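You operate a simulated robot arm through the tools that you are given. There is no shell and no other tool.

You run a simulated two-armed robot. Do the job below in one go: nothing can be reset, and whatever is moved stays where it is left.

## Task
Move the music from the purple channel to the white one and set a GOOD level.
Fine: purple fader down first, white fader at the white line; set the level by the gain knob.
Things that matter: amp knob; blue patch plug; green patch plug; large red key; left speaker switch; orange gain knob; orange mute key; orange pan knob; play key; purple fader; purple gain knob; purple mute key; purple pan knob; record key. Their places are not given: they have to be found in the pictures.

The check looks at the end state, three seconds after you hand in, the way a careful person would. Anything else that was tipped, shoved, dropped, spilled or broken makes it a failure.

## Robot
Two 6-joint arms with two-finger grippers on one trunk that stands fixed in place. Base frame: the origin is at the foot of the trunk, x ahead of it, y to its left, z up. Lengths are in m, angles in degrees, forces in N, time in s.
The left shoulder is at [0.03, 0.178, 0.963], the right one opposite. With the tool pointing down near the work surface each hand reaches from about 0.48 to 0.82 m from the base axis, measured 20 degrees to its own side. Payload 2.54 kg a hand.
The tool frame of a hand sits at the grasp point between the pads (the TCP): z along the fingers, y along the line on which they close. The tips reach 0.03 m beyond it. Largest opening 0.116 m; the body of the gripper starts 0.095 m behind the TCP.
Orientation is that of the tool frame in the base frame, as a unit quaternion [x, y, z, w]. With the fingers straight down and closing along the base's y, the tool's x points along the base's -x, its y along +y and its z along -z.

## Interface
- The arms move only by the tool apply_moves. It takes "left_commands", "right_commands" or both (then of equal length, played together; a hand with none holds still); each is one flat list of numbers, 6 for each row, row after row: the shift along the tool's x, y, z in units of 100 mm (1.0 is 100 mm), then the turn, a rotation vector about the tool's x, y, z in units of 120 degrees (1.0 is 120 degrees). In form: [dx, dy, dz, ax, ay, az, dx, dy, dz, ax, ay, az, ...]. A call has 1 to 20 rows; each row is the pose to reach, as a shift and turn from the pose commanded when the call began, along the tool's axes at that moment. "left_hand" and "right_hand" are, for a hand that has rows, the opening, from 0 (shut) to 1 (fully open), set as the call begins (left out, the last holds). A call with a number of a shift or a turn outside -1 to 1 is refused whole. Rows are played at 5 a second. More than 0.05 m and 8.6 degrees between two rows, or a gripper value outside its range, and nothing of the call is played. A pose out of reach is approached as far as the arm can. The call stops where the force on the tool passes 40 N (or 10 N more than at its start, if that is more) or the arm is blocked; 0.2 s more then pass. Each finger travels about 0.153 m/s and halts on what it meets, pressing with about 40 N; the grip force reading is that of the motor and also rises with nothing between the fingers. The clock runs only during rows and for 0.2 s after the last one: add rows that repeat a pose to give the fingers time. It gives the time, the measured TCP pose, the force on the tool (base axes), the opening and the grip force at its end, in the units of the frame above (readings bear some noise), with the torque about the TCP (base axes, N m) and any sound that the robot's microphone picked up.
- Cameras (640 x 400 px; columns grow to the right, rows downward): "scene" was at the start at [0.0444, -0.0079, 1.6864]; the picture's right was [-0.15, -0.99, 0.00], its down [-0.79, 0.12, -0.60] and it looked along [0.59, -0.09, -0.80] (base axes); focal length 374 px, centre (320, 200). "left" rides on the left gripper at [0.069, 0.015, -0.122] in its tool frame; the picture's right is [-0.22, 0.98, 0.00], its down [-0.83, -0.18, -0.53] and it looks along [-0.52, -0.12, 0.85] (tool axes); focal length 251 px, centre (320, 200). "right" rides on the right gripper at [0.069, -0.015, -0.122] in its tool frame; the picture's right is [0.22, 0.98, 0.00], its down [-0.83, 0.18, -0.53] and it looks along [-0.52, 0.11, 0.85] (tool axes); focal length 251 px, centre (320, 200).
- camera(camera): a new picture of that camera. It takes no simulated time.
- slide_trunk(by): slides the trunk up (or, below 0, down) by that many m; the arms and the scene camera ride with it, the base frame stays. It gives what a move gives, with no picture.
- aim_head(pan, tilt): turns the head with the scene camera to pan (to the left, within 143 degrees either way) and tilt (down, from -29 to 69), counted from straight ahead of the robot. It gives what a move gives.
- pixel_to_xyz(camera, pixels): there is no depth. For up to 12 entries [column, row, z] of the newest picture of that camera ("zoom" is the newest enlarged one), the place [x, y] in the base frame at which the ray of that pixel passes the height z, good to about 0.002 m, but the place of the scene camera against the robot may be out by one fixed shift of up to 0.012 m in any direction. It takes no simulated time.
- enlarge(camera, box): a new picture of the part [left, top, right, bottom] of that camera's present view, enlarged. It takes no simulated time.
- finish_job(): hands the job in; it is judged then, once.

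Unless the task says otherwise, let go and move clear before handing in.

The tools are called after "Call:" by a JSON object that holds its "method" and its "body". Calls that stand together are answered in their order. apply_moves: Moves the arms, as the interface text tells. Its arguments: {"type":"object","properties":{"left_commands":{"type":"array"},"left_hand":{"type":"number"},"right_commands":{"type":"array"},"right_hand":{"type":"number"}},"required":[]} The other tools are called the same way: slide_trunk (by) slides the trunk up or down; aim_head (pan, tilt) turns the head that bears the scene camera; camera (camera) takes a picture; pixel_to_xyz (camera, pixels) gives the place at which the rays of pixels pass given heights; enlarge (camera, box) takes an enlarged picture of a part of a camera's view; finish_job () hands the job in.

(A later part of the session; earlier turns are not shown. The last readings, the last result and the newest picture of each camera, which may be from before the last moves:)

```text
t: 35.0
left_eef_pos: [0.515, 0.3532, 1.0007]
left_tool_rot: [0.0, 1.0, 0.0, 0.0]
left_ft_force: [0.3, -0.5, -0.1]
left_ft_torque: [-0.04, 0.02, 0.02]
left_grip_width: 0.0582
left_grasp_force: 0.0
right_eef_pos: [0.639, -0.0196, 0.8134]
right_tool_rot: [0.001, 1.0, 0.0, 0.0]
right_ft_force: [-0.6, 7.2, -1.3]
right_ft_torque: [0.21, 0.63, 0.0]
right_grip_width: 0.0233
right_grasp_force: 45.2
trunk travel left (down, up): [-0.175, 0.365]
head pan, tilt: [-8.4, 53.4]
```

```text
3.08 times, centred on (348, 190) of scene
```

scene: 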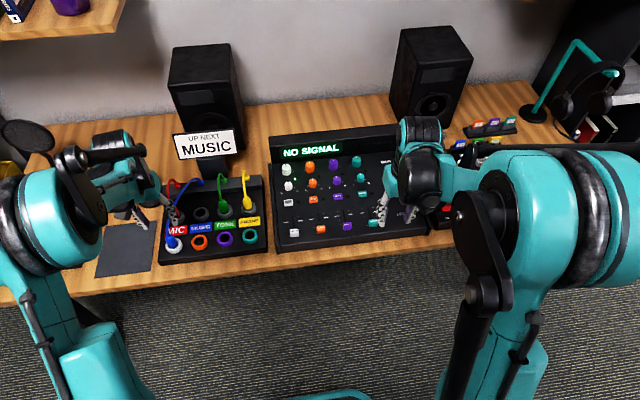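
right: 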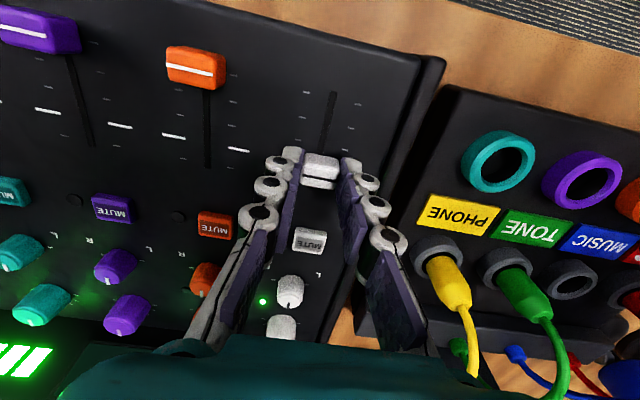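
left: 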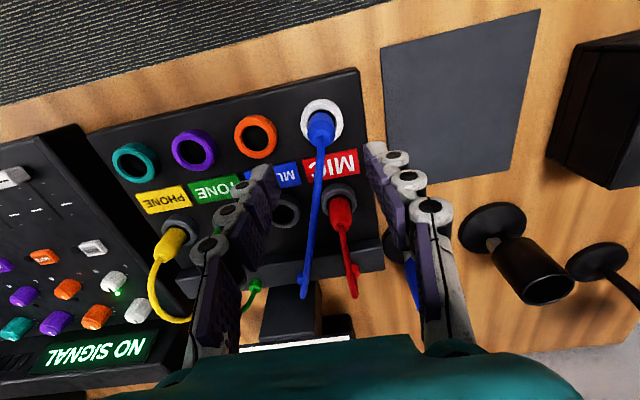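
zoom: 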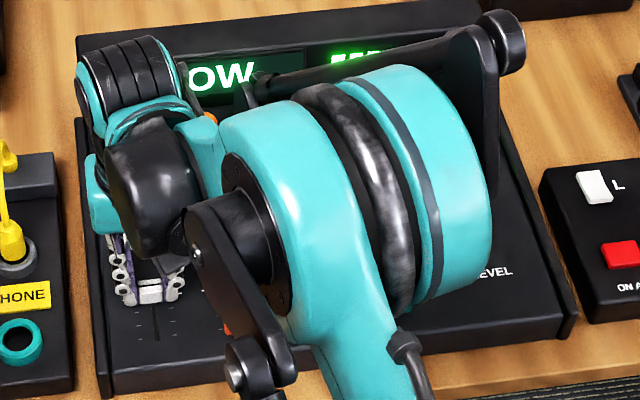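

The display now shows LOW with bars, and the white cap line is within ~0.5 mm of where purple's cap sat relative to its ticks. I'll nudge 0.5 mm further, release, and check from directly above.

Call:
{"method": "apply_moves", "body": {"right_commands": [-0.006, 0, 0, 0, 0, 0, -0.006, 0, 0, 0, 0, 0]}}

Call:
{"method": "apply_moves", "body": {"right_commands": [0, 0, 0, 0, 0, 0, 0, 0, 0, 0, 0, 0, 0, 0, -0.2, 0, 0, 0, 0, 0, -0.5, 0, 0, 0, 0, 0, -0.8, 0, 0, 0, -0.35, 0, -0.8, 0, 0, 0, -0.7, 0, -0.8, 0, 0, 0, -0.7, 0, -0.8, 0, 0, 0], "right_hand": 0.31}}

Call:
{"method": "camera", "body": {"camera": "right"}}

Call:
{"method": "enlarge", "body": {"camera": "right", "box": [260, 10, 380, 90]}}

Call:
{"method": "camera", "body": {"camera": "scene"}}

```text
t: 35.6
left_eef_pos: [0.5161, 0.3545, 1.002]
left_tool_rot: [-0.001, 1.0, 0.0, 0.0]
left_ft_force: [0.3, -0.3, 0.3]
left_ft_torque: [0.0, 0.03, 0.01]
left_grip_width: 0.0581
left_grasp_force: 0.0
right_eef_pos: [0.639, -0.02, 0.8139]
right_tool_rot: [0.001, 1.0, 0.0, 0.0]
right_ft_force: [-0.4, 7.4, 1.5]
right_ft_torque: [0.18, 0.51, 0.06]
right_grip_width: 0.0232
right_grasp_force: 45.1
trunk travel left (down, up): [-0.175, 0.365]
head pan, tilt: [-8.4, 53.4]
```

```text
t: 37.4
left_eef_pos: [0.5146, 0.3538, 1.0023]
left_tool_rot: [0.0, 1.0, -0.001, -0.001]
left_ft_force: [0.3, 0.7, 1.1]
left_ft_torque: [0.04, -0.02, -0.02]
left_grip_width: 0.0579
left_grasp_force: 0.1
right_eef_pos: [0.7091, -0.0186, 0.8943]
right_tool_rot: [0.001, 1.0, 0.001, 0.0]
right_ft_force: [-0.5, 0.0, -0.6]
right_ft_torque: [0.0, 0.01, 0.0]
right_grip_width: 0.0358
right_grasp_force: 0.1
trunk travel left (down, up): [-0.175, 0.365]
head pan, tilt: [-8.4, 53.4]
```

```text
taken
```

right: 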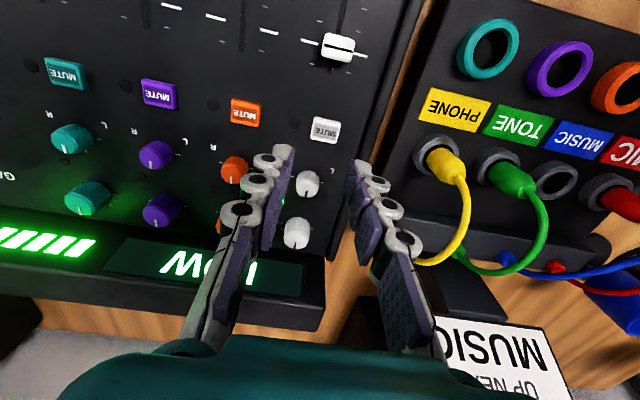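

```text
5.00 times, centred on (320, 50) of right
```

zoom: 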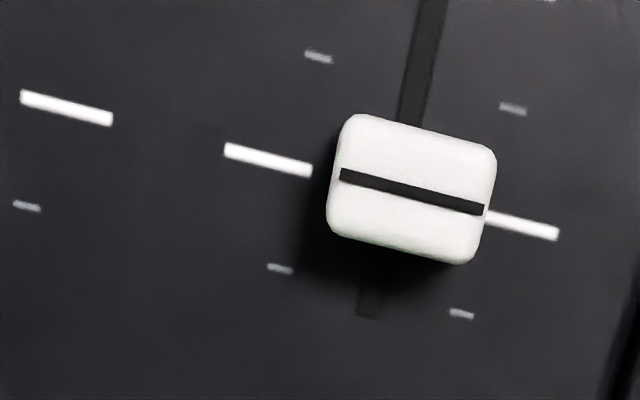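

```text
taken
```

scene: 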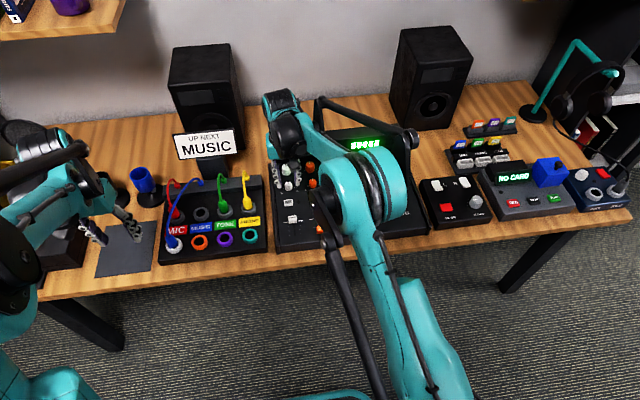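

From above, the white cap's black line (zoom 411,192) is about 1 mm short of the long marks (line at y≈197 there). I'll regrip and push it roughly 1 mm further.

Call:
{"method": "apply_moves", "body": {"right_commands": [0.35, 0, 0, 0, 0, 0, 0.7, 0, 0, 0, 0, 0, 0.7, 0, 0.3, 0, 0, 0, 0.7, 0, 0.6, 0, 0, 0, 0.7, 0, 0.8, 0, 0, 0, 0.7, 0, 0.8, 0, 0, 0]}}

Call:
{"method": "apply_moves", "body": {"right_commands": [0, 0, 0, 0, 0, 0, 0, 0, 0, 0, 0, 0, 0, 0, 0, 0, 0, 0, -0.006, 0, 0, 0, 0, 0, -0.012, 0, 0, 0, 0, 0, -0.012, 0, 0, 0, 0, 0], "right_hand": 0.1}}

Call:
{"method": "apply_moves", "body": {"right_commands": [0, 0, 0, 0, 0, 0, 0, 0, 0, 0, 0, 0, 0, 0, -0.2, 0, 0, 0, 0, 0, -0.5, 0, 0, 0, 0, 0, -0.8, 0, 0, 0, -0.35, 0, -0.8, 0, 0, 0, -0.65, 0, -0.8, 0, 0, 0, -0.65, 0, -0.8, 0, 0, 0], "right_hand": 0.31}}

Call:
{"method": "camera", "body": {"camera": "right"}}

Call:
{"method": "enlarge", "body": {"camera": "right", "box": [260, 10, 380, 90]}}

```text
t: 38.8
left_eef_pos: [0.5165, 0.3538, 1.003]
left_tool_rot: [0.0, 1.0, 0.0, 0.0]
left_ft_force: [0.1, -0.5, -1.0]
left_ft_torque: [-0.01, -0.03, 0.02]
left_grip_width: 0.0581
left_grasp_force: 0.1
right_eef_pos: [0.6387, -0.0205, 0.8144]
right_tool_rot: [0.001, 1.0, 0.001, 0.001]
right_ft_force: [-0.6, 0.4, -0.4]
right_ft_torque: [0.01, 0.0, -0.01]
right_grip_width: 0.036
right_grasp_force: 0.1
trunk travel left (down, up): [-0.175, 0.365]
head pan, tilt: [-8.4, 53.4]
```

```text
t: 40.2
left_eef_pos: [0.5171, 0.3548, 1.0024]
left_tool_rot: [0.0, 1.0, 0.0, 0.0]
left_ft_force: [-0.2, -0.2, -0.8]
left_ft_torque: [-0.02, 0.0, -0.02]
left_grip_width: 0.0582
left_grasp_force: 0.1
right_eef_pos: [0.64, -0.0202, 0.8132]
right_tool_rot: [0.0, 1.0, -0.001, 0.0]
right_ft_force: [-0.9, 8.6, -9.8]
right_ft_torque: [0.26, -0.26, 0.03]
right_grip_width: 0.023
right_grasp_force: 44.8
trunk travel left (down, up): [-0.175, 0.365]
head pan, tilt: [-8.4, 53.4]
```

```text
t: 42.0
left_eef_pos: [0.5162, 0.3537, 1.0021]
left_tool_rot: [-0.001, 1.0, -0.001, 0.0]
left_ft_force: [0.2, -0.5, 0.7]
left_ft_torque: [-0.02, -0.04, 0.01]
left_grip_width: 0.0578
left_grasp_force: 0.1
right_eef_pos: [0.7052, -0.0211, 0.8954]
right_tool_rot: [0.0, 1.0, 0.0, 0.0]
right_ft_force: [0.2, 0.1, -0.7]
right_ft_torque: [0.01, 0.0, 0.01]
right_grip_width: 0.0362
right_grasp_force: 0.1
trunk travel left (down, up): [-0.175, 0.365]
head pan, tilt: [-8.4, 53.4]
```

```text
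taken
```

right: 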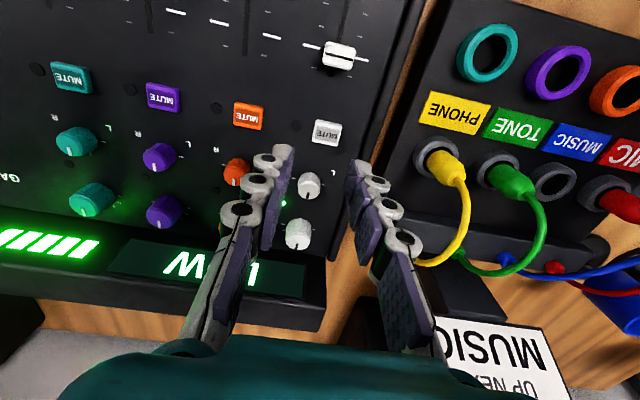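

```text
5.00 times, centred on (320, 50) of right
```

zoom: 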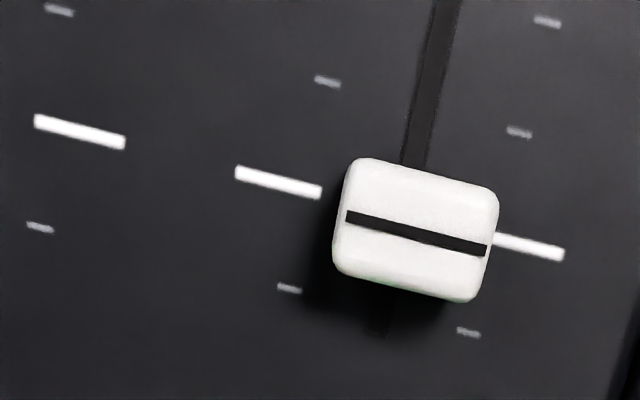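

The cap line now looks 1–2 mm past the marks, but it's off the camera's nadir row (~43), so parallax matters. I'll shift the camera 9 mm forward to view it exactly from above.

Call:
{"method": "apply_moves", "body": {"right_commands": [-0.09, 0, 0, 0, 0, 0, -0.09, 0, 0, 0, 0, 0]}}

Call:
{"method": "enlarge", "body": {"camera": "right", "box": [260, 0, 380, 80]}}

Call:
{"method": "enlarge", "body": {"camera": "right", "box": [300, 20, 380, 70]}}

```text
t: 42.6
left_eef_pos: [0.515, 0.3533, 1.0029]
left_tool_rot: [0.0, 1.0, 0.0, -0.001]
left_ft_force: [0.7, 0.7, -0.7]
left_ft_torque: [0.01, -0.02, 0.03]
left_grip_width: 0.0578
left_grasp_force: 0.1
right_eef_pos: [0.715, -0.0201, 0.8941]
right_tool_rot: [0.001, 1.0, 0.0, 0.0]
right_ft_force: [-0.3, -0.4, -0.1]
right_ft_torque: [0.01, 0.02, 0.0]
right_grip_width: 0.0358
right_grasp_force: 0.1
trunk travel left (down, up): [-0.175, 0.365]
head pan, tilt: [-8.4, 53.4]
```

```text
5.00 times, centred on (320, 40) of right
```

zoom: 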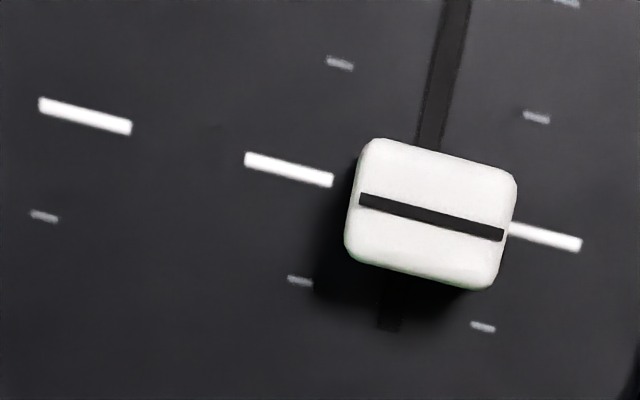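

```text
8.00 times, centred on (340, 45) of right
```

zoom: 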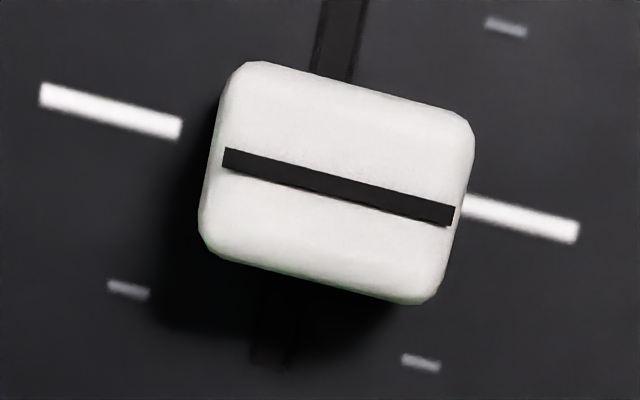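

Seen from nadir (raw row 43), the cap line is about 1.4 mm past the marks. I'll regrip and draw it back by that amount.

Call:
{"method": "apply_moves", "body": {"right_commands": [0.37, 0, 0, 0, 0, 0, 0.74, 0, 0, 0, 0, 0, 0.74, 0, 0.3, 0, 0, 0, 0.74, 0, 0.6, 0, 0, 0, 0.74, 0, 0.8, 0, 0, 0, 0.74, 0, 0.8, 0, 0, 0]}}

Call:
{"method": "apply_moves", "body": {"right_commands": [0, 0, 0, 0, 0, 0, 0, 0, 0, 0, 0, 0, 0, 0, 0, 0, 0, 0, 0.005, 0, 0, 0, 0, 0, 0.01, 0, 0, 0, 0, 0, 0.014, 0, 0, 0, 0, 0, 0.014, 0, 0, 0, 0, 0], "right_hand": 0.1}}

Call:
{"method": "apply_moves", "body": {"right_commands": [0, 0, 0, 0, 0, 0, 0, 0, 0, 0, 0, 0, 0, 0, -0.2, 0, 0, 0, 0, 0, -0.5, 0, 0, 0, 0, 0, -0.8, 0, 0, 0, -0.35, 0, -0.8, 0, 0, 0, -0.74, 0, -0.8, 0, 0, 0, -0.74, 0, -0.8, 0, 0, 0], "right_hand": 0.31}}

Call:
{"method": "camera", "body": {"camera": "right"}}

Call:
{"method": "enlarge", "body": {"camera": "right", "box": [260, 0, 380, 80]}}

```text
t: 44.0
left_eef_pos: [0.5165, 0.3541, 1.0032]
left_tool_rot: [0.0, 1.0, -0.001, 0.0]
left_ft_force: [0.2, 0.6, 0.1]
left_ft_torque: [-0.01, -0.01, -0.03]
left_grip_width: 0.0578
left_grasp_force: 0.0
right_eef_pos: [0.6389, -0.0211, 0.8129]
right_tool_rot: [0.0, 1.0, 0.0, 0.0]
right_ft_force: [0.0, -0.3, 0.2]
right_ft_torque: [-0.02, -0.01, -0.04]
right_grip_width: 0.0361
right_grasp_force: 0.0
trunk travel left (down, up): [-0.175, 0.365]
head pan, tilt: [-8.4, 53.4]
```

```text
t: 45.6
left_eef_pos: [0.5161, 0.3545, 1.0019]
left_tool_rot: [0.0, 1.0, 0.0, 0.0]
left_ft_force: [0.1, -0.3, -0.3]
left_ft_torque: [0.01, 0.0, -0.05]
left_grip_width: 0.058
left_grasp_force: 0.1
right_eef_pos: [0.639, -0.0205, 0.8128]
right_tool_rot: [0.0, 1.0, 0.001, 0.0]
right_ft_force: [0.6, 5.9, -6.5]
right_ft_torque: [0.2, -0.39, 0.02]
right_grip_width: 0.0233
right_grasp_force: 44.8
trunk travel left (down, up): [-0.175, 0.365]
head pan, tilt: [-8.4, 53.4]
```

```text
t: 47.4
left_eef_pos: [0.5155, 0.3528, 1.0022]
left_tool_rot: [0.0, 1.0, -0.001, 0.0]
left_ft_force: [0.3, 0.0, -0.5]
left_ft_torque: [-0.01, -0.01, 0.02]
left_grip_width: 0.0578
left_grasp_force: 0.1
right_eef_pos: [0.7126, -0.0195, 0.8946]
right_tool_rot: [0.0, 1.0, 0.0, 0.001]
right_ft_force: [0.2, -0.3, 0.8]
right_ft_torque: [-0.01, 0.01, 0.0]
right_grip_width: 0.036
right_grasp_force: 0.1
trunk travel left (down, up): [-0.175, 0.365]
head pan, tilt: [-8.4, 53.4]
```

```text
taken
```

right: 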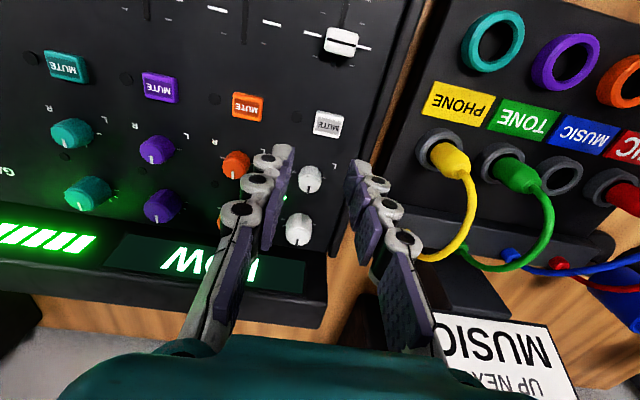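

```text
5.00 times, centred on (320, 40) of right
```

zoom: 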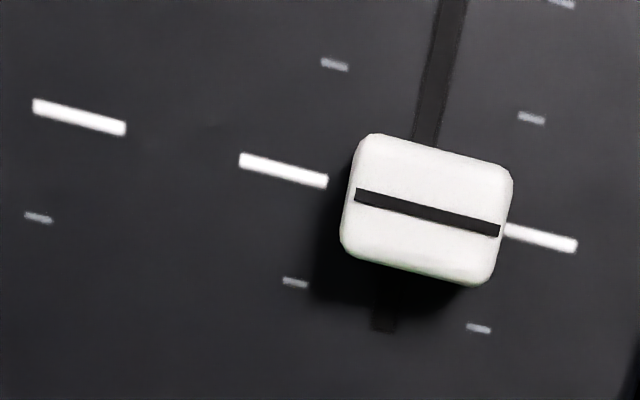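

The cap line is now within ~0.6 mm of the white line (427,212 vs 207). Next I'll locate the white gain knob (raw ~298,228).

Call:
{"method": "enlarge", "body": {"camera": "right", "box": [250, 150, 390, 260]}}

Call:
{"method": "pixel_to_xyz", "body": {"camera": "right", "pixels": [[298, 230, 0.78], [298, 230, 0.79], [298, 230, 0.8], [311, 180, 0.78], [311, 180, 0.79], [311, 180, 0.8], [327, 123, 0.78]]}}

Call:
{"method": "enlarge", "body": {"camera": "scene", "box": [260, 125, 436, 255]}}

```text
3.64 times, centred on (320, 205) of right
```

zoom: 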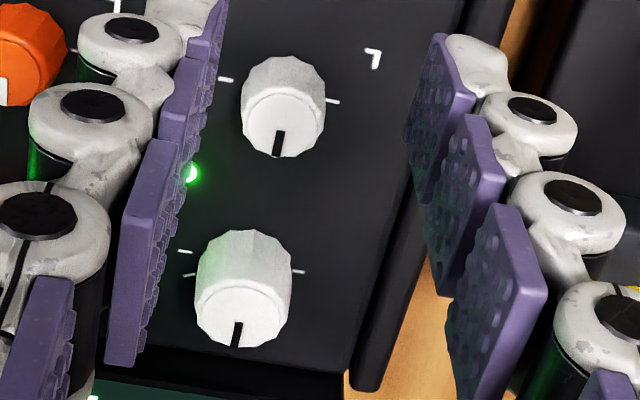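

```text
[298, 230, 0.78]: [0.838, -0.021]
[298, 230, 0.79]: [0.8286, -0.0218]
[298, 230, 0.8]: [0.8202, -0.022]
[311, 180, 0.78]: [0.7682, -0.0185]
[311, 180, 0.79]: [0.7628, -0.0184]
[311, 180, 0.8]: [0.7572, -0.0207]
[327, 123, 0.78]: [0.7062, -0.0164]
```

```text
3.08 times, centred on (348, 190) of scene
```

zoom: 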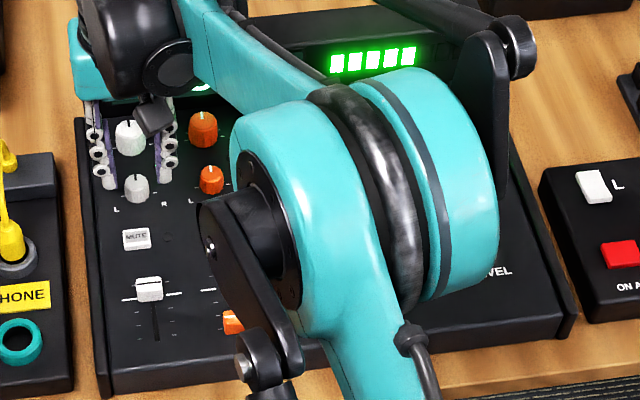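

Five bars now light (scene zoom 330-415,60) and the text is LOW, so more gain is needed. The white gain knob is near (0.832, -0.0215), so I'll test the reach at this safe height by moving forward.

Call:
{"method": "apply_moves", "body": {"right_commands": [-0.3, -0.02, 0, 0, 0, 0, -0.6, -0.02, 0, 0, 0, 0, -0.8, -0.02, 0, 0, 0, 0, -0.8, -0.02, 0, 0, 0, 0], "right_hand": 0.45}}

Call:
{"method": "camera", "body": {"camera": "right"}}

Call:
{"method": "camera", "body": {"camera": "scene"}}

```text
t: 48.4
left_eef_pos: [0.5142, 0.354, 1.0018]
left_tool_rot: [0.0, 1.0, -0.001, 0.0]
left_ft_force: [0.1, 0.3, 0.0]
left_ft_torque: [-0.05, 0.02, -0.02]
left_grip_width: 0.0578
left_grasp_force: 0.0
right_eef_pos: [0.7913, -0.0232, 0.8926]
right_tool_rot: [0.001, 1.0, 0.0, 0.001]
right_ft_force: [0.0, 0.5, -0.9]
right_ft_torque: [-0.01, -0.01, 0.02]
right_grip_width: 0.0522
right_grasp_force: 0.1
trunk travel left (down, up): [-0.175, 0.365]
head pan, tilt: [-8.4, 53.4]
```

```text
taken
```

right: 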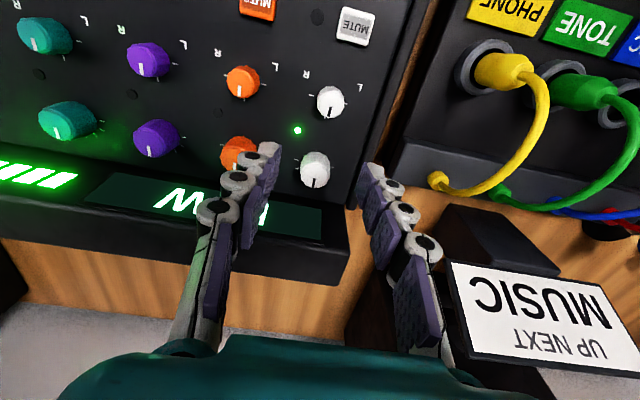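

```text
taken
```

scene: 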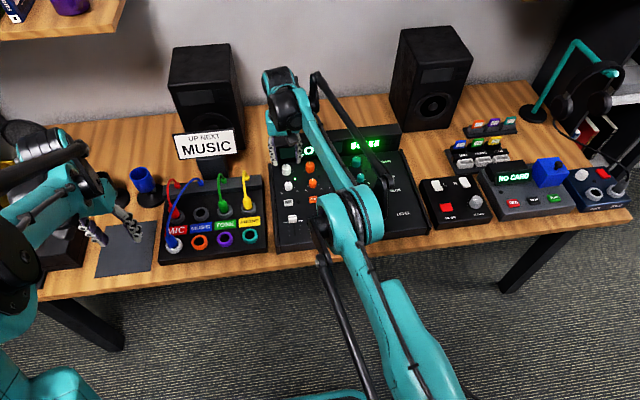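

Reached x 0.791 with the tool vertical. The gain knob is at raw ~(315,168); I'll enlarge for the centre and check the display box location behind it.

Call:
{"method": "enlarge", "body": {"camera": "right", "box": [260, 120, 380, 200]}}

Call:
{"method": "pixel_to_xyz", "body": {"camera": "right", "pixels": [[315, 165, 0.776], [315, 165, 0.79], [315, 165, 0.8], [315, 175, 0.79], [315, 175, 0.8], [320, 205, 0.78], [320, 205, 0.8]]}}

```text
5.00 times, centred on (320, 160) of right
```

zoom: 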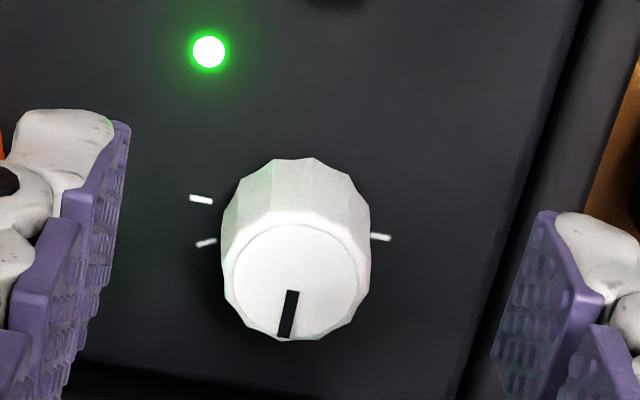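

```text
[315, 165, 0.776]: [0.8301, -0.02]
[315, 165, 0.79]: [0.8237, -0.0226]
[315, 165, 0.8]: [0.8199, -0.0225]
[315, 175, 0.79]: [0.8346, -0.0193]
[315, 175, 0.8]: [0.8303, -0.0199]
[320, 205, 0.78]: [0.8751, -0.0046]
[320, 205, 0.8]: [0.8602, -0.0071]
```

The gain knob is centred near (0.831, -0.021), top z≈0.80; its pointer is near 12 o'clock, and the display housing starts around x≈0.868. I'll test reach to x 0.831 at this height and also locate the sign's edge.

Call:
{"method": "pixel_to_xyz", "body": {"camera": "right", "pixels": [[447, 264, 0.85], [447, 264, 0.9], [447, 264, 0.95], [470, 358, 0.85], [470, 358, 0.9], [340, 215, 0.8], [325, 205, 0.776], [345, 262, 0.8]]}}

Call:
{"method": "apply_moves", "body": {"right_commands": [-0.2, 0.02, 0, 0, 0, 0, -0.4, 0.02, 0, 0, 0, 0, -0.4, 0.02, 0, 0, 0, 0]}}

Call:
{"method": "camera", "body": {"camera": "right"}}

Call:
{"method": "camera", "body": {"camera": "scene"}}

```text
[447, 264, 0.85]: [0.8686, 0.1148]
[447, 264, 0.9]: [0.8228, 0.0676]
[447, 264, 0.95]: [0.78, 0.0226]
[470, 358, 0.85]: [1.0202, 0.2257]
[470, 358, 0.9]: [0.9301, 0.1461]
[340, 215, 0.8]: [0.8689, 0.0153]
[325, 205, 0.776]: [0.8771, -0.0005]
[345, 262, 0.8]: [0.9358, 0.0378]
```

```text
t: 49.2
left_eef_pos: [0.5156, 0.3532, 1.003]
left_tool_rot: [0.0, 1.0, 0.0, 0.0]
left_ft_force: [1.0, -0.7, 0.1]
left_ft_torque: [0.01, -0.02, 0.03]
left_grip_width: 0.0578
left_grasp_force: 0.1
right_eef_pos: [0.7936, -0.0286, 0.8961]
right_tool_rot: [0.001, 1.0, 0.0, 0.0]
right_ft_force: [-0.4, 0.0, -0.9]
right_ft_torque: [-0.01, -0.03, -0.03]
right_grip_width: 0.0522
right_grasp_force: 0.2
right hand out of reach, approached as far as the arm can: row 1, 2, 3
trunk travel left (down, up): [-0.175, 0.365]
head pan, tilt: [-8.4, 53.4]
```

```text
taken
```

right: 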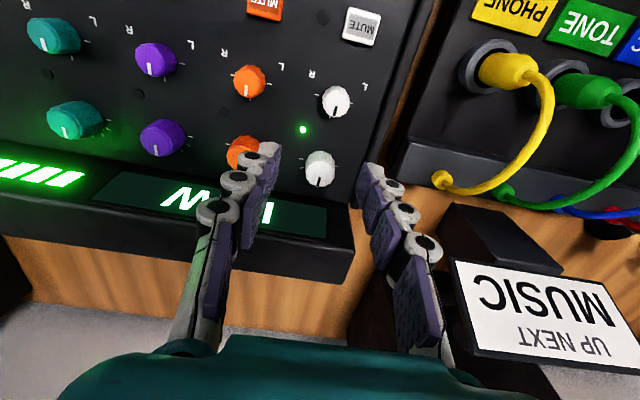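

```text
taken
```

scene: 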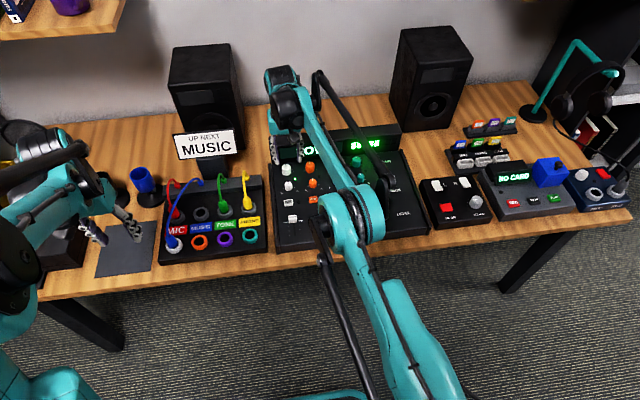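

The vertical tool tops out at x≈0.793, so I need to tilt the fingers forward to reach the knob at 0.831. I'll back off a little and tilt about 20° at this safe height.

Call:
{"method": "apply_moves", "body": {"right_commands": [0.2, 0, 0, 0, -0.055, 0, 0.4, 0, 0, 0, -0.11, 0, 0.4, 0, 0, 0, -0.167, 0, 0.4, 0, 0, 0, -0.167, 0]}}

Call:
{"method": "camera", "body": {"camera": "right"}}

```text
t: 50.2
left_eef_pos: [0.516, 0.3535, 1.0018]
left_tool_rot: [0.0, 1.0, 0.0, 0.0]
left_ft_force: [-0.6, -0.4, -0.5]
left_ft_torque: [-0.02, 0.01, -0.03]
left_grip_width: 0.058
left_grasp_force: 0.1
right_eef_pos: [0.7531, -0.027, 0.8956]
right_tool_rot: [0.0, 0.985, 0.0, 0.175]
right_ft_force: [0.2, -0.7, 0.6]
right_ft_torque: [0.0, 0.0, 0.0]
right_grip_width: 0.052
right_grasp_force: 0.1
trunk travel left (down, up): [-0.175, 0.365]
head pan, tilt: [-8.4, 53.4]
```

```text
taken
```

right: 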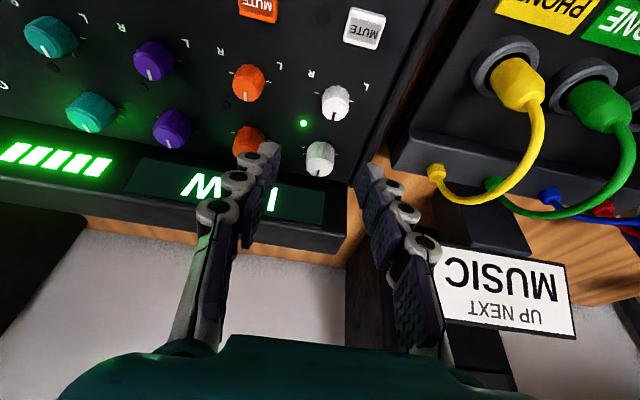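

The commanded pose was clipped, so the hand is at x 0.753 tilted 20° forward. I'll now move horizontally forward to x≈0.831 at the same height.

Call:
{"method": "apply_moves", "body": {"right_commands": [-0.36, 0.03, 0.13, 0, 0, 0, -0.733, 0.06, 0.267, 0, 0, 0, -0.733, 0.06, 0.267, 0, 0, 0]}}

Call:
{"method": "camera", "body": {"camera": "right"}}

Call:
{"method": "enlarge", "body": {"camera": "right", "box": [260, 80, 380, 160]}}

```text
t: 51.0
left_eef_pos: [0.5146, 0.3532, 1.0036]
left_tool_rot: [0.0, 1.0, -0.001, 0.0]
left_ft_force: [0.5, 0.1, 0.5]
left_ft_torque: [0.01, -0.01, 0.04]
left_grip_width: 0.058
left_grasp_force: 0.2
right_eef_pos: [0.8303, -0.0219, 0.8962]
right_tool_rot: [0.002, 0.985, -0.001, 0.175]
right_ft_force: [-0.8, -0.1, -0.6]
right_ft_torque: [-0.03, 0.01, 0.04]
right_grip_width: 0.0522
right_grasp_force: 0.0
trunk travel left (down, up): [-0.175, 0.365]
head pan, tilt: [-8.4, 53.4]
```

```text
taken
```

right: 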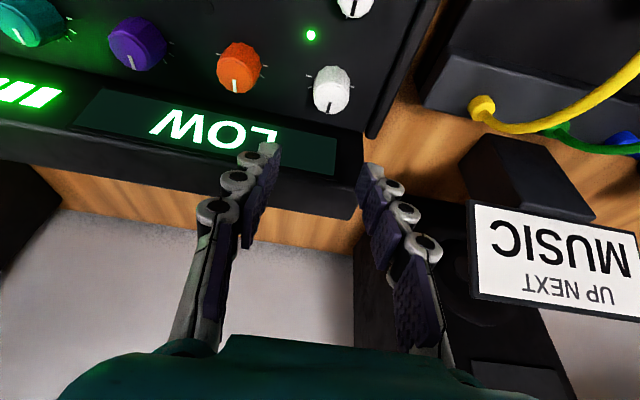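

```text
5.00 times, centred on (320, 120) of right
```

zoom: 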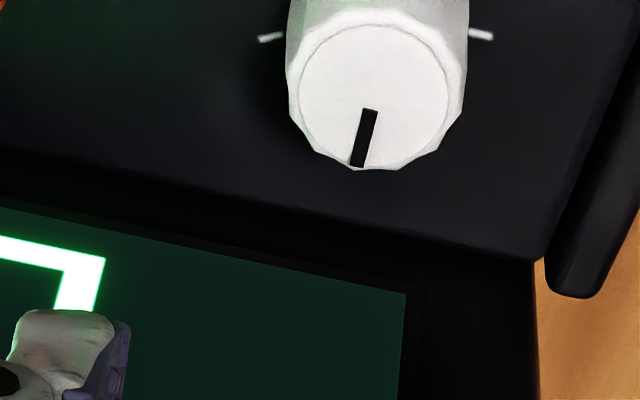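

With the tilt the hand reaches (0.830, -0.022), and the LOW text is readable in the wrist view. The knob's top centre is at zoom (373,92), i.e. raw (330.6,98.4); I'll refine its position.

Call:
{"method": "pixel_to_xyz", "body": {"camera": "right", "pixels": [[330.6, 98.4, 0.79], [330.6, 98.4, 0.8], [330.6, 98.4, 0.81], [331.5, 82, 0.776], [315, 98.4, 0.8], [347, 98.4, 0.8], [330, 172, 0.82], [330, 185, 0.84]]}}

Call:
{"method": "enlarge", "body": {"camera": "right", "box": [270, 30, 390, 130]}}

```text
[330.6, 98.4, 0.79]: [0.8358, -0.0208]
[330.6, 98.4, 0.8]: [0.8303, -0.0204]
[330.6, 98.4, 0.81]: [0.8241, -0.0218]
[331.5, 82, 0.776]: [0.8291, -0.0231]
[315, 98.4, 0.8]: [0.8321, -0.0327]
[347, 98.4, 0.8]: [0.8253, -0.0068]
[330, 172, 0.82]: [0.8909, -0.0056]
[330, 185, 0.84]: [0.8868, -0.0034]
```

```text
4.00 times, centred on (330, 80) of right
```

zoom: 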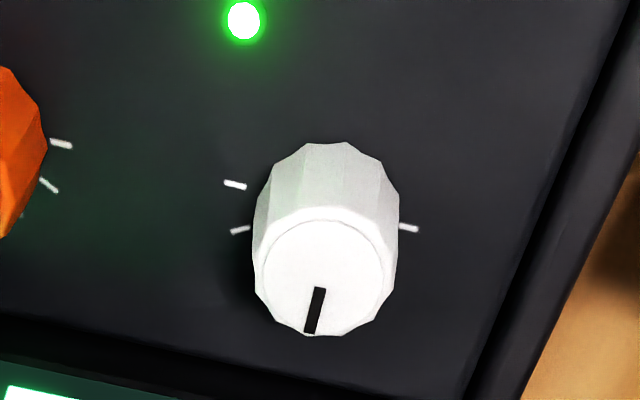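

The knob centre is (0.830, -0.021) with its top at z≈0.80. I'll pre-rotate the gripper 25° counter-clockwise about the vertical and lower to z≈0.86, so I'll have room to turn clockwise once gripped.

Call:
{"method": "apply_moves", "body": {"right_commands": [0.05, -0.005, 0.08, -0.0178, 0, -0.049, 0.095, -0.01, 0.157, -0.0356, 0, -0.0979, 0.14, -0.016, 0.235, -0.0535, 0, -0.1468, 0.19, -0.021, 0.314, -0.0713, 0, -0.1958, 0.19, -0.021, 0.314, -0.0713, 0, -0.1958], "right_hand": 0.37}}

Call:
{"method": "camera", "body": {"camera": "right"}}

Call:
{"method": "enlarge", "body": {"camera": "right", "box": [250, 80, 390, 180]}}

Call:
{"method": "enlarge", "body": {"camera": "scene", "box": [240, 55, 400, 205]}}

```text
t: 52.2
left_eef_pos: [0.5162, 0.3537, 1.0022]
left_tool_rot: [0.0, 1.0, 0.0, 0.0]
left_ft_force: [-0.1, -0.1, -0.7]
left_ft_torque: [-0.02, -0.01, 0.01]
left_grip_width: 0.0578
left_grasp_force: 0.1
right_eef_pos: [0.8218, -0.0253, 0.8591]
right_tool_rot: [-0.214, 0.961, 0.037, 0.169]
right_ft_force: [-0.3, -0.7, 0.5]
right_ft_torque: [0.02, 0.02, -0.03]
right_grip_width: 0.0425
right_grasp_force: 0.0
trunk travel left (down, up): [-0.175, 0.365]
head pan, tilt: [-8.4, 53.4]
```

```text
taken
```

right: 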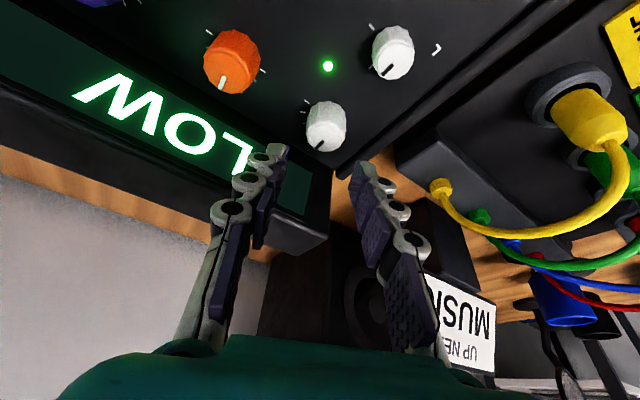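

```text
4.00 times, centred on (320, 130) of right
```

zoom: 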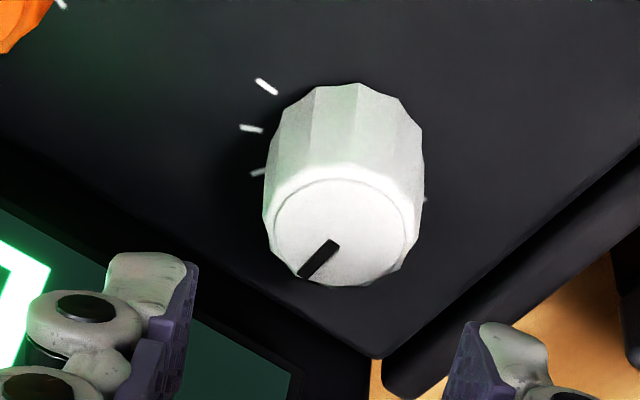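

```text
2.67 times, centred on (320, 130) of scene
```

zoom: 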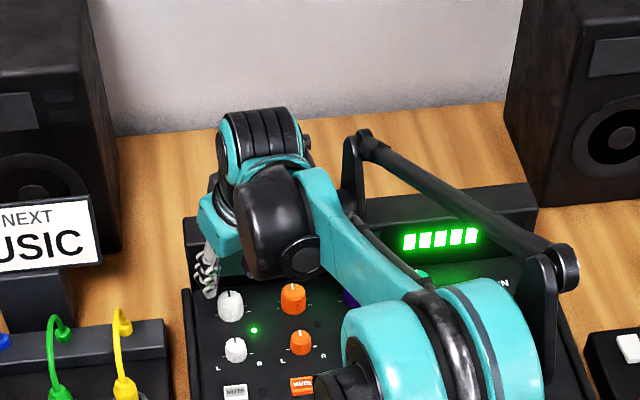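

The gripper is yawed 25° counter-clockwise above the knob. Before descending I'll verify the display housing's front edge location relative to the left finger.

Call:
{"method": "pixel_to_xyz", "body": {"camera": "right", "pixels": [[333.75, 168.75, 0.776], [290, 147.5, 0.776], [333.75, 168.75, 0.78], [290, 147.5, 0.79], [325.5, 138, 0.8], [325.5, 138, 0.795], [260, 132, 0.78], [330, 178, 0.81]]}}

Call:
{"method": "enlarge", "body": {"camera": "right", "box": [180, 80, 360, 260]}}

```text
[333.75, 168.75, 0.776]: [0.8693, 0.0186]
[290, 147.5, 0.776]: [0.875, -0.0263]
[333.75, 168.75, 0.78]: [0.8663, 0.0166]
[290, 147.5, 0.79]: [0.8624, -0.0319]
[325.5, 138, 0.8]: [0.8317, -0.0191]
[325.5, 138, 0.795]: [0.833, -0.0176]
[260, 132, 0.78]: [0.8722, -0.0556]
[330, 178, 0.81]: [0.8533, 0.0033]
```

```text
2.22 times, centred on (270, 170) of right
```

zoom: 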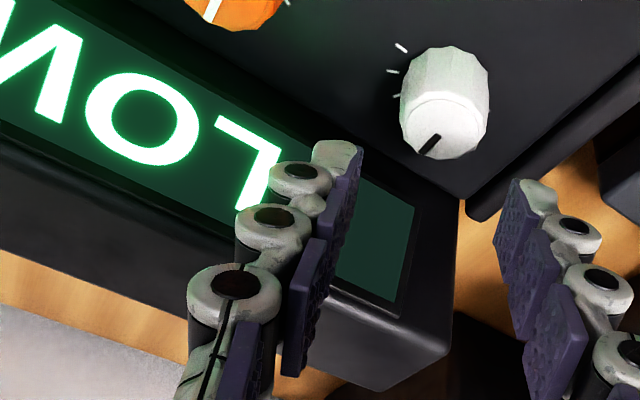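

The housing front is at x≈0.870, leaving about 10 mm clearance. I'll apply a 2 mm centring correction and descend most of the way, then look.

Call:
{"method": "apply_moves", "body": {"right_commands": [0.02, 0.01, 0.13, 0, 0, 0, 0.06, 0.01, 0.24, 0, 0, 0, 0.093, 0.01, 0.33, 0, 0, 0, 0.093, 0.01, 0.33, 0, 0, 0]}}

Call:
{"method": "camera", "body": {"camera": "right"}}

Call:
{"method": "enlarge", "body": {"camera": "right", "box": [240, 100, 400, 210]}}

Call:
{"method": "enlarge", "body": {"camera": "scene", "box": [250, 105, 350, 205]}}

```text
t: 53.2
left_eef_pos: [0.5152, 0.3536, 1.0018]
left_tool_rot: [0.0, 1.0, 0.0, 0.0]
left_ft_force: [-0.4, 0.4, 0.6]
left_ft_torque: [0.0, 0.0, -0.03]
left_grip_width: 0.0579
left_grasp_force: 0.1
right_eef_pos: [0.8237, -0.023, 0.825]
right_tool_rot: [-0.213, 0.961, 0.037, 0.169]
right_ft_force: [0.8, 0.4, 0.1]
right_ft_torque: [-0.01, -0.03, 0.01]
right_grip_width: 0.0428
right_grasp_force: 0.1
trunk travel left (down, up): [-0.175, 0.365]
head pan, tilt: [-8.4, 53.4]
```

```text
taken
```

right: 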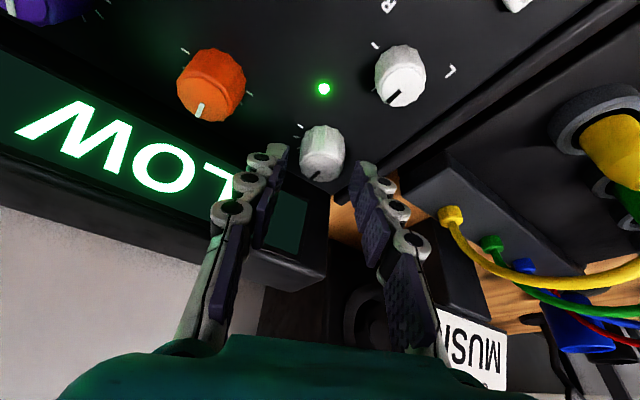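

```text
3.64 times, centred on (320, 155) of right
```

zoom: 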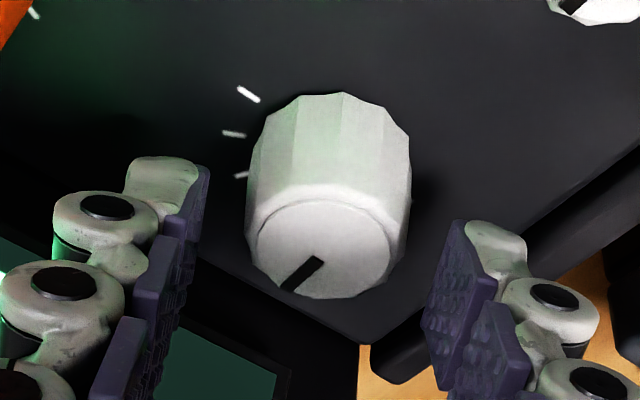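

```text
4.00 times, centred on (300, 155) of scene
```

zoom: 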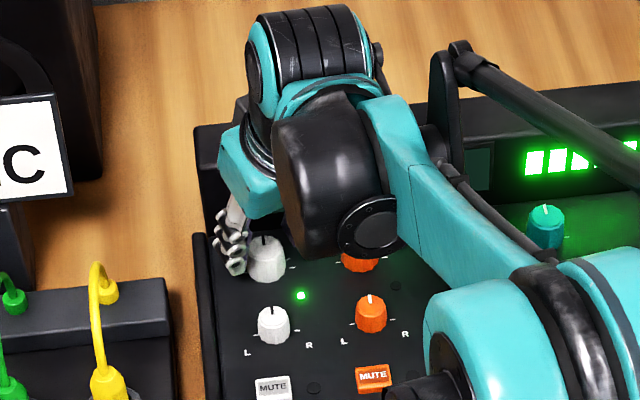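

The knob is centred between the pads (zoom 328 vs pad mid ~322). I'll descend the last 11 mm and close gently.

Call:
{"method": "apply_moves", "body": {"right_commands": [0.019, 0.01, 0.052, 0, 0, 0, 0.038, 0.01, 0.103, 0, 0, 0, 0.038, 0.01, 0.103, 0, 0, 0]}}

Call:
{"method": "apply_moves", "body": {"right_commands": [0, 0, 0, 0, 0, 0, 0, 0, 0, 0, 0, 0, 0, 0, 0, 0, 0, 0], "right_hand": 0.1}}

Call:
{"method": "camera", "body": {"camera": "right"}}

Call:
{"method": "enlarge", "body": {"camera": "right", "box": [240, 100, 400, 210]}}

```text
t: 54.0
left_eef_pos: [0.5157, 0.3536, 1.0014]
left_tool_rot: [0.001, 1.0, 0.0, 0.0]
left_ft_force: [0.1, 0.7, 0.4]
left_ft_torque: [-0.01, 0.02, 0.0]
left_grip_width: 0.0577
left_grasp_force: 0.1
right_eef_pos: [0.8249, -0.0232, 0.8146]
right_tool_rot: [-0.212, 0.962, 0.037, 0.169]
right_ft_force: [0.5, 0.5, 0.3]
right_ft_torque: [0.01, -0.01, -0.02]
right_grip_width: 0.0429
right_grasp_force: 0.0
trunk travel left (down, up): [-0.175, 0.365]
head pan, tilt: [-8.4, 53.4]
```

```text
t: 54.8
left_eef_pos: [0.5158, 0.3534, 1.0021]
left_tool_rot: [0.0, 1.0, 0.0, 0.0]
left_ft_force: [0.2, -0.2, -0.3]
left_ft_torque: [-0.03, 0.02, -0.01]
left_grip_width: 0.0579
left_grasp_force: 0.0
right_eef_pos: [0.8244, -0.0226, 0.8148]
right_tool_rot: [-0.213, 0.962, 0.037, 0.169]
right_ft_force: [1.0, -0.1, 0.9]
right_ft_torque: [0.01, 0.01, 0.02]
right_grip_width: 0.0282
right_grasp_force: 44.9
trunk travel left (down, up): [-0.175, 0.365]
head pan, tilt: [-8.4, 53.4]
```

```text
taken
```

right: 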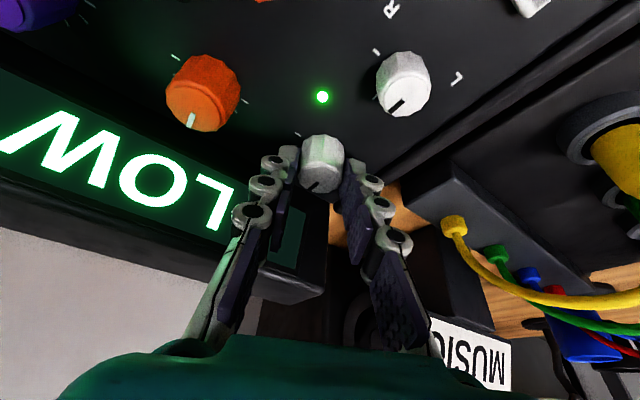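

```text
3.64 times, centred on (320, 155) of right
```

zoom: 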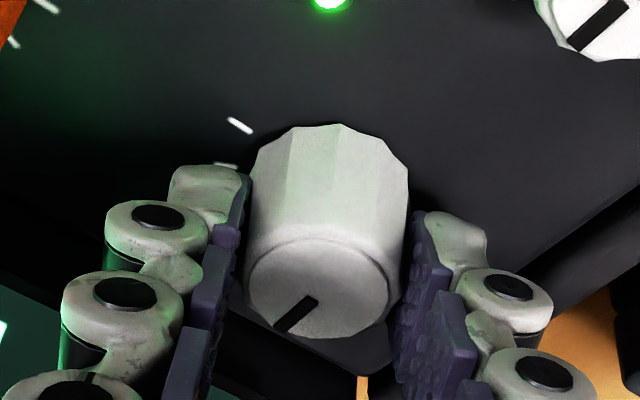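

The knob is gripped (28.2 mm, 45 N). I'll turn it clockwise 10° about the vertical and read the display.

Call:
{"method": "apply_moves", "body": {"right_commands": [0, 0.0065, 0, 0.01425, 0, 0.03917, -0.001, 0.013, 0.0004, 0.0285, 0, 0.0783, -0.001, 0.013, 0.0004, 0.0285, 0, 0.0783]}}

Call:
{"method": "camera", "body": {"camera": "right"}}

Call:
{"method": "enlarge", "body": {"camera": "scene", "box": [240, 100, 440, 205]}}

```text
t: 55.6
left_eef_pos: [0.5158, 0.3526, 1.0005]
left_tool_rot: [0.001, 1.0, 0.0, 0.0]
left_ft_force: [0.8, 0.9, 0.5]
left_ft_torque: [0.01, -0.01, 0.0]
left_grip_width: 0.0581
left_grasp_force: 0.1
right_eef_pos: [0.8242, -0.0224, 0.8148]
right_tool_rot: [-0.128, 0.976, 0.022, 0.172]
right_ft_force: [-5.8, -3.7, -6.1]
right_ft_torque: [-0.1, -0.02, -0.01]
right_grip_width: 0.028
right_grasp_force: 45.2
trunk travel left (down, up): [-0.175, 0.365]
head pan, tilt: [-8.4, 53.4]
```

```text
taken
```

right: 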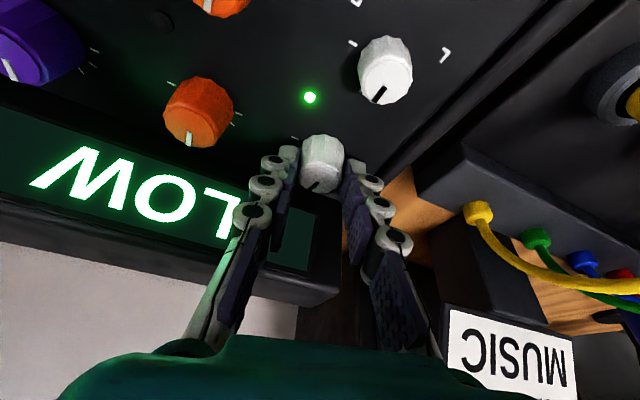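

```text
3.20 times, centred on (340, 152) of scene
```

zoom: 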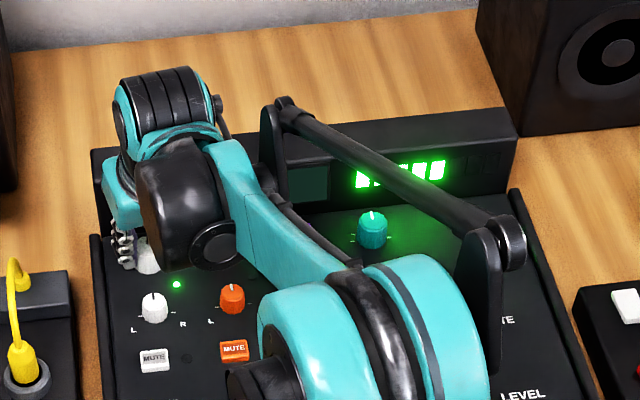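

Still LOW with 5 bars after 10°; forces are small (about 9 N). I'll turn another 12° clockwise.

Call:
{"method": "apply_moves", "body": {"right_commands": [0, 0.0078, 0, 0.0171, 0, 0.047, -0.0015, 0.0156, 0.0006, 0.0342, 0, 0.094, -0.0015, 0.0156, 0.0006, 0.0342, 0, 0.094]}}

Call:
{"method": "camera", "body": {"camera": "right"}}

Call:
{"method": "enlarge", "body": {"camera": "scene", "box": [240, 100, 440, 205]}}

```text
t: 56.4
left_eef_pos: [0.5159, 0.3531, 1.002]
left_tool_rot: [0.001, 1.0, 0.0, 0.0]
left_ft_force: [0.0, -0.5, -0.4]
left_ft_torque: [-0.04, 0.0, -0.01]
left_grip_width: 0.058
left_grasp_force: 0.1
right_eef_pos: [0.8234, -0.0205, 0.8142]
right_tool_rot: [-0.025, 0.985, 0.004, 0.173]
right_ft_force: [-7.2, -6.6, -7.4]
right_ft_torque: [-0.2, 0.22, -0.03]
right_grip_width: 0.028
right_grasp_force: 45.3
trunk travel left (down, up): [-0.175, 0.365]
head pan, tilt: [-8.4, 53.4]
```

```text
taken
```

right: 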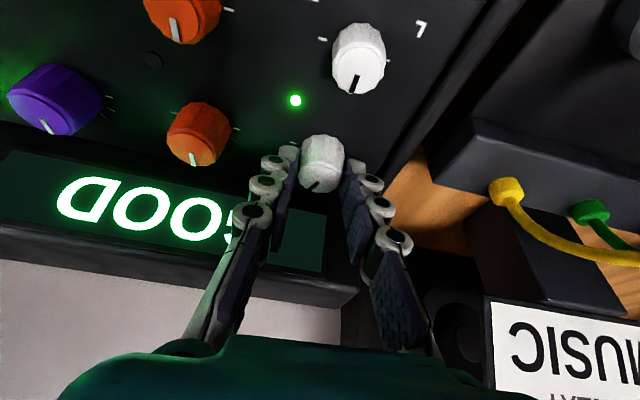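

```text
3.20 times, centred on (340, 152) of scene
```

zoom: 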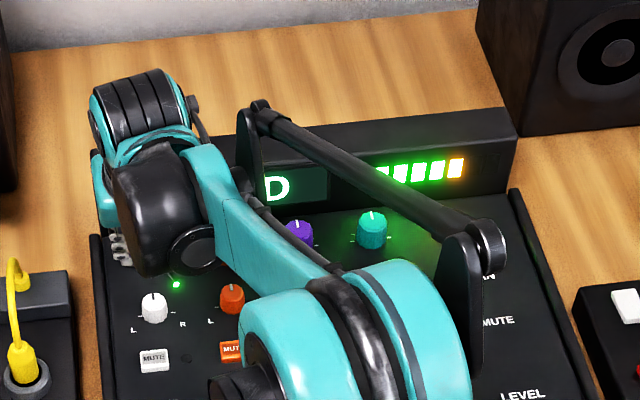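

The display now reads GOOD with 6 bars. I'll add 3° for margin and dwell to check that it stays GOOD.

Call:
{"method": "apply_moves", "body": {"right_commands": [0, 0.004, 0, 0.0086, 0, 0.0235, 0, 0.004, 0, 0.0086, 0, 0.0235, 0, 0.004, 0, 0.0086, 0, 0.0235, 0, 0.004, 0, 0.0086, 0, 0.0235, 0, 0.004, 0, 0.0086, 0, 0.0235]}}

Call:
{"method": "camera", "body": {"camera": "right"}}

Call:
{"method": "enlarge", "body": {"camera": "scene", "box": [240, 100, 440, 205]}}

```text
t: 57.6
left_eef_pos: [0.5153, 0.3524, 1.0022]
left_tool_rot: [0.001, 1.0, 0.0, 0.0]
left_ft_force: [0.1, 0.2, -1.0]
left_ft_torque: [-0.01, -0.03, 0.05]
left_grip_width: 0.0578
left_grasp_force: 0.0
right_eef_pos: [0.8242, -0.0206, 0.8151]
right_tool_rot: [0.001, 0.985, 0.0, 0.174]
right_ft_force: [-5.7, -10.4, -2.7]
right_ft_torque: [-0.32, 0.22, -0.06]
right_grip_width: 0.0281
right_grasp_force: 45.1
trunk travel left (down, up): [-0.175, 0.365]
head pan, tilt: [-8.4, 53.4]
```

```text
taken
```

right: 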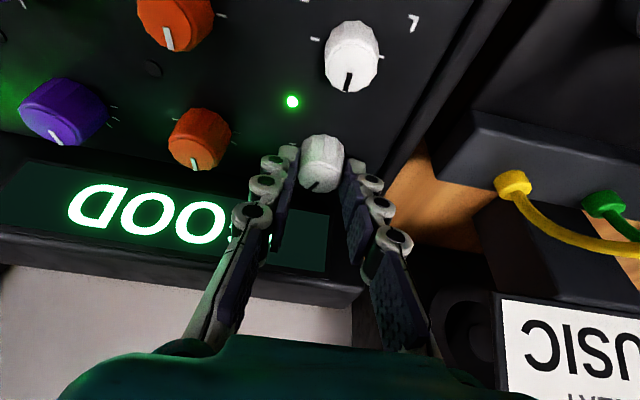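

```text
3.20 times, centred on (340, 152) of scene
```

zoom: 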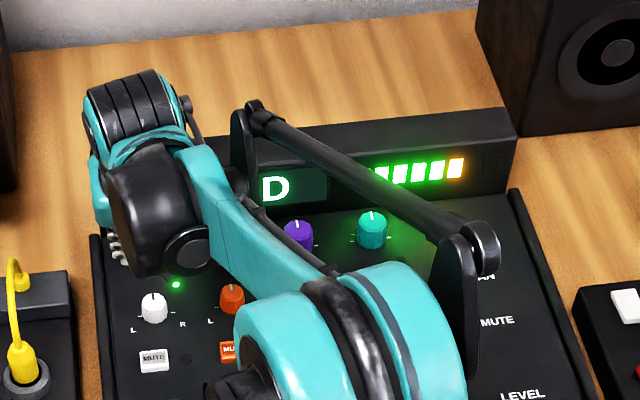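

Still GOOD. I'll relieve the 10 N side load with a 1 mm shift, then open the fingers slowly in place.

Call:
{"method": "apply_moves", "body": {"right_commands": [0.004, -0.01, 0, 0, 0, 0, 0.004, -0.01, 0, 0, 0, 0]}}

Call:
{"method": "apply_moves", "body": {"right_commands": [0, 0, 0, 0, 0, 0, 0, 0, 0, 0, 0, 0, 0, 0, 0, 0, 0, 0], "right_hand": 0.37}}

Call:
{"method": "camera", "body": {"camera": "right"}}

```text
t: 58.2
left_eef_pos: [0.5154, 0.3526, 1.0025]
left_tool_rot: [0.0, 1.0, 0.0, 0.0]
left_ft_force: [-0.1, 0.8, 0.1]
left_ft_torque: [0.02, 0.02, 0.0]
left_grip_width: 0.058
left_grasp_force: 0.0
right_eef_pos: [0.8235, -0.0212, 0.8146]
right_tool_rot: [0.0, 0.985, 0.0, 0.174]
right_ft_force: [-0.6, -6.4, 1.0]
right_ft_torque: [-0.16, 0.22, -0.05]
right_grip_width: 0.028
right_grasp_force: 44.7
trunk travel left (down, up): [-0.175, 0.365]
head pan, tilt: [-8.4, 53.4]
```

```text
t: 59.0
left_eef_pos: [0.5149, 0.3538, 1.0021]
left_tool_rot: [0.0, 1.0, 0.0, -0.001]
left_ft_force: [0.3, -0.9, -0.4]
left_ft_torque: [-0.01, 0.02, -0.01]
left_grip_width: 0.058
left_grasp_force: 0.1
right_eef_pos: [0.8236, -0.0202, 0.8137]
right_tool_rot: [0.001, 0.985, -0.001, 0.173]
right_ft_force: [0.3, 0.0, 1.0]
right_ft_torque: [-0.01, 0.0, -0.02]
right_grip_width: 0.0431
right_grasp_force: 0.1
trunk travel left (down, up): [-0.175, 0.365]
head pan, tilt: [-8.4, 53.4]
```

```text
taken
```

right: 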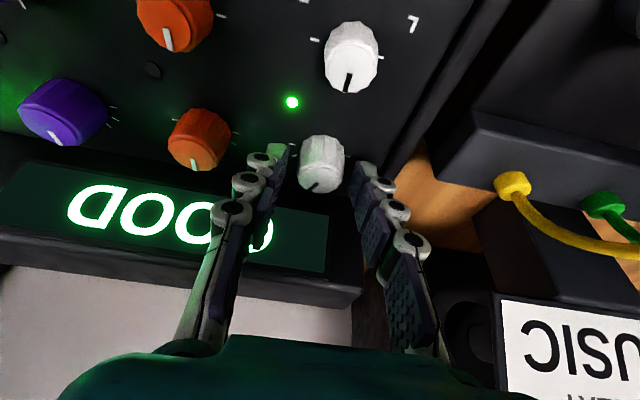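

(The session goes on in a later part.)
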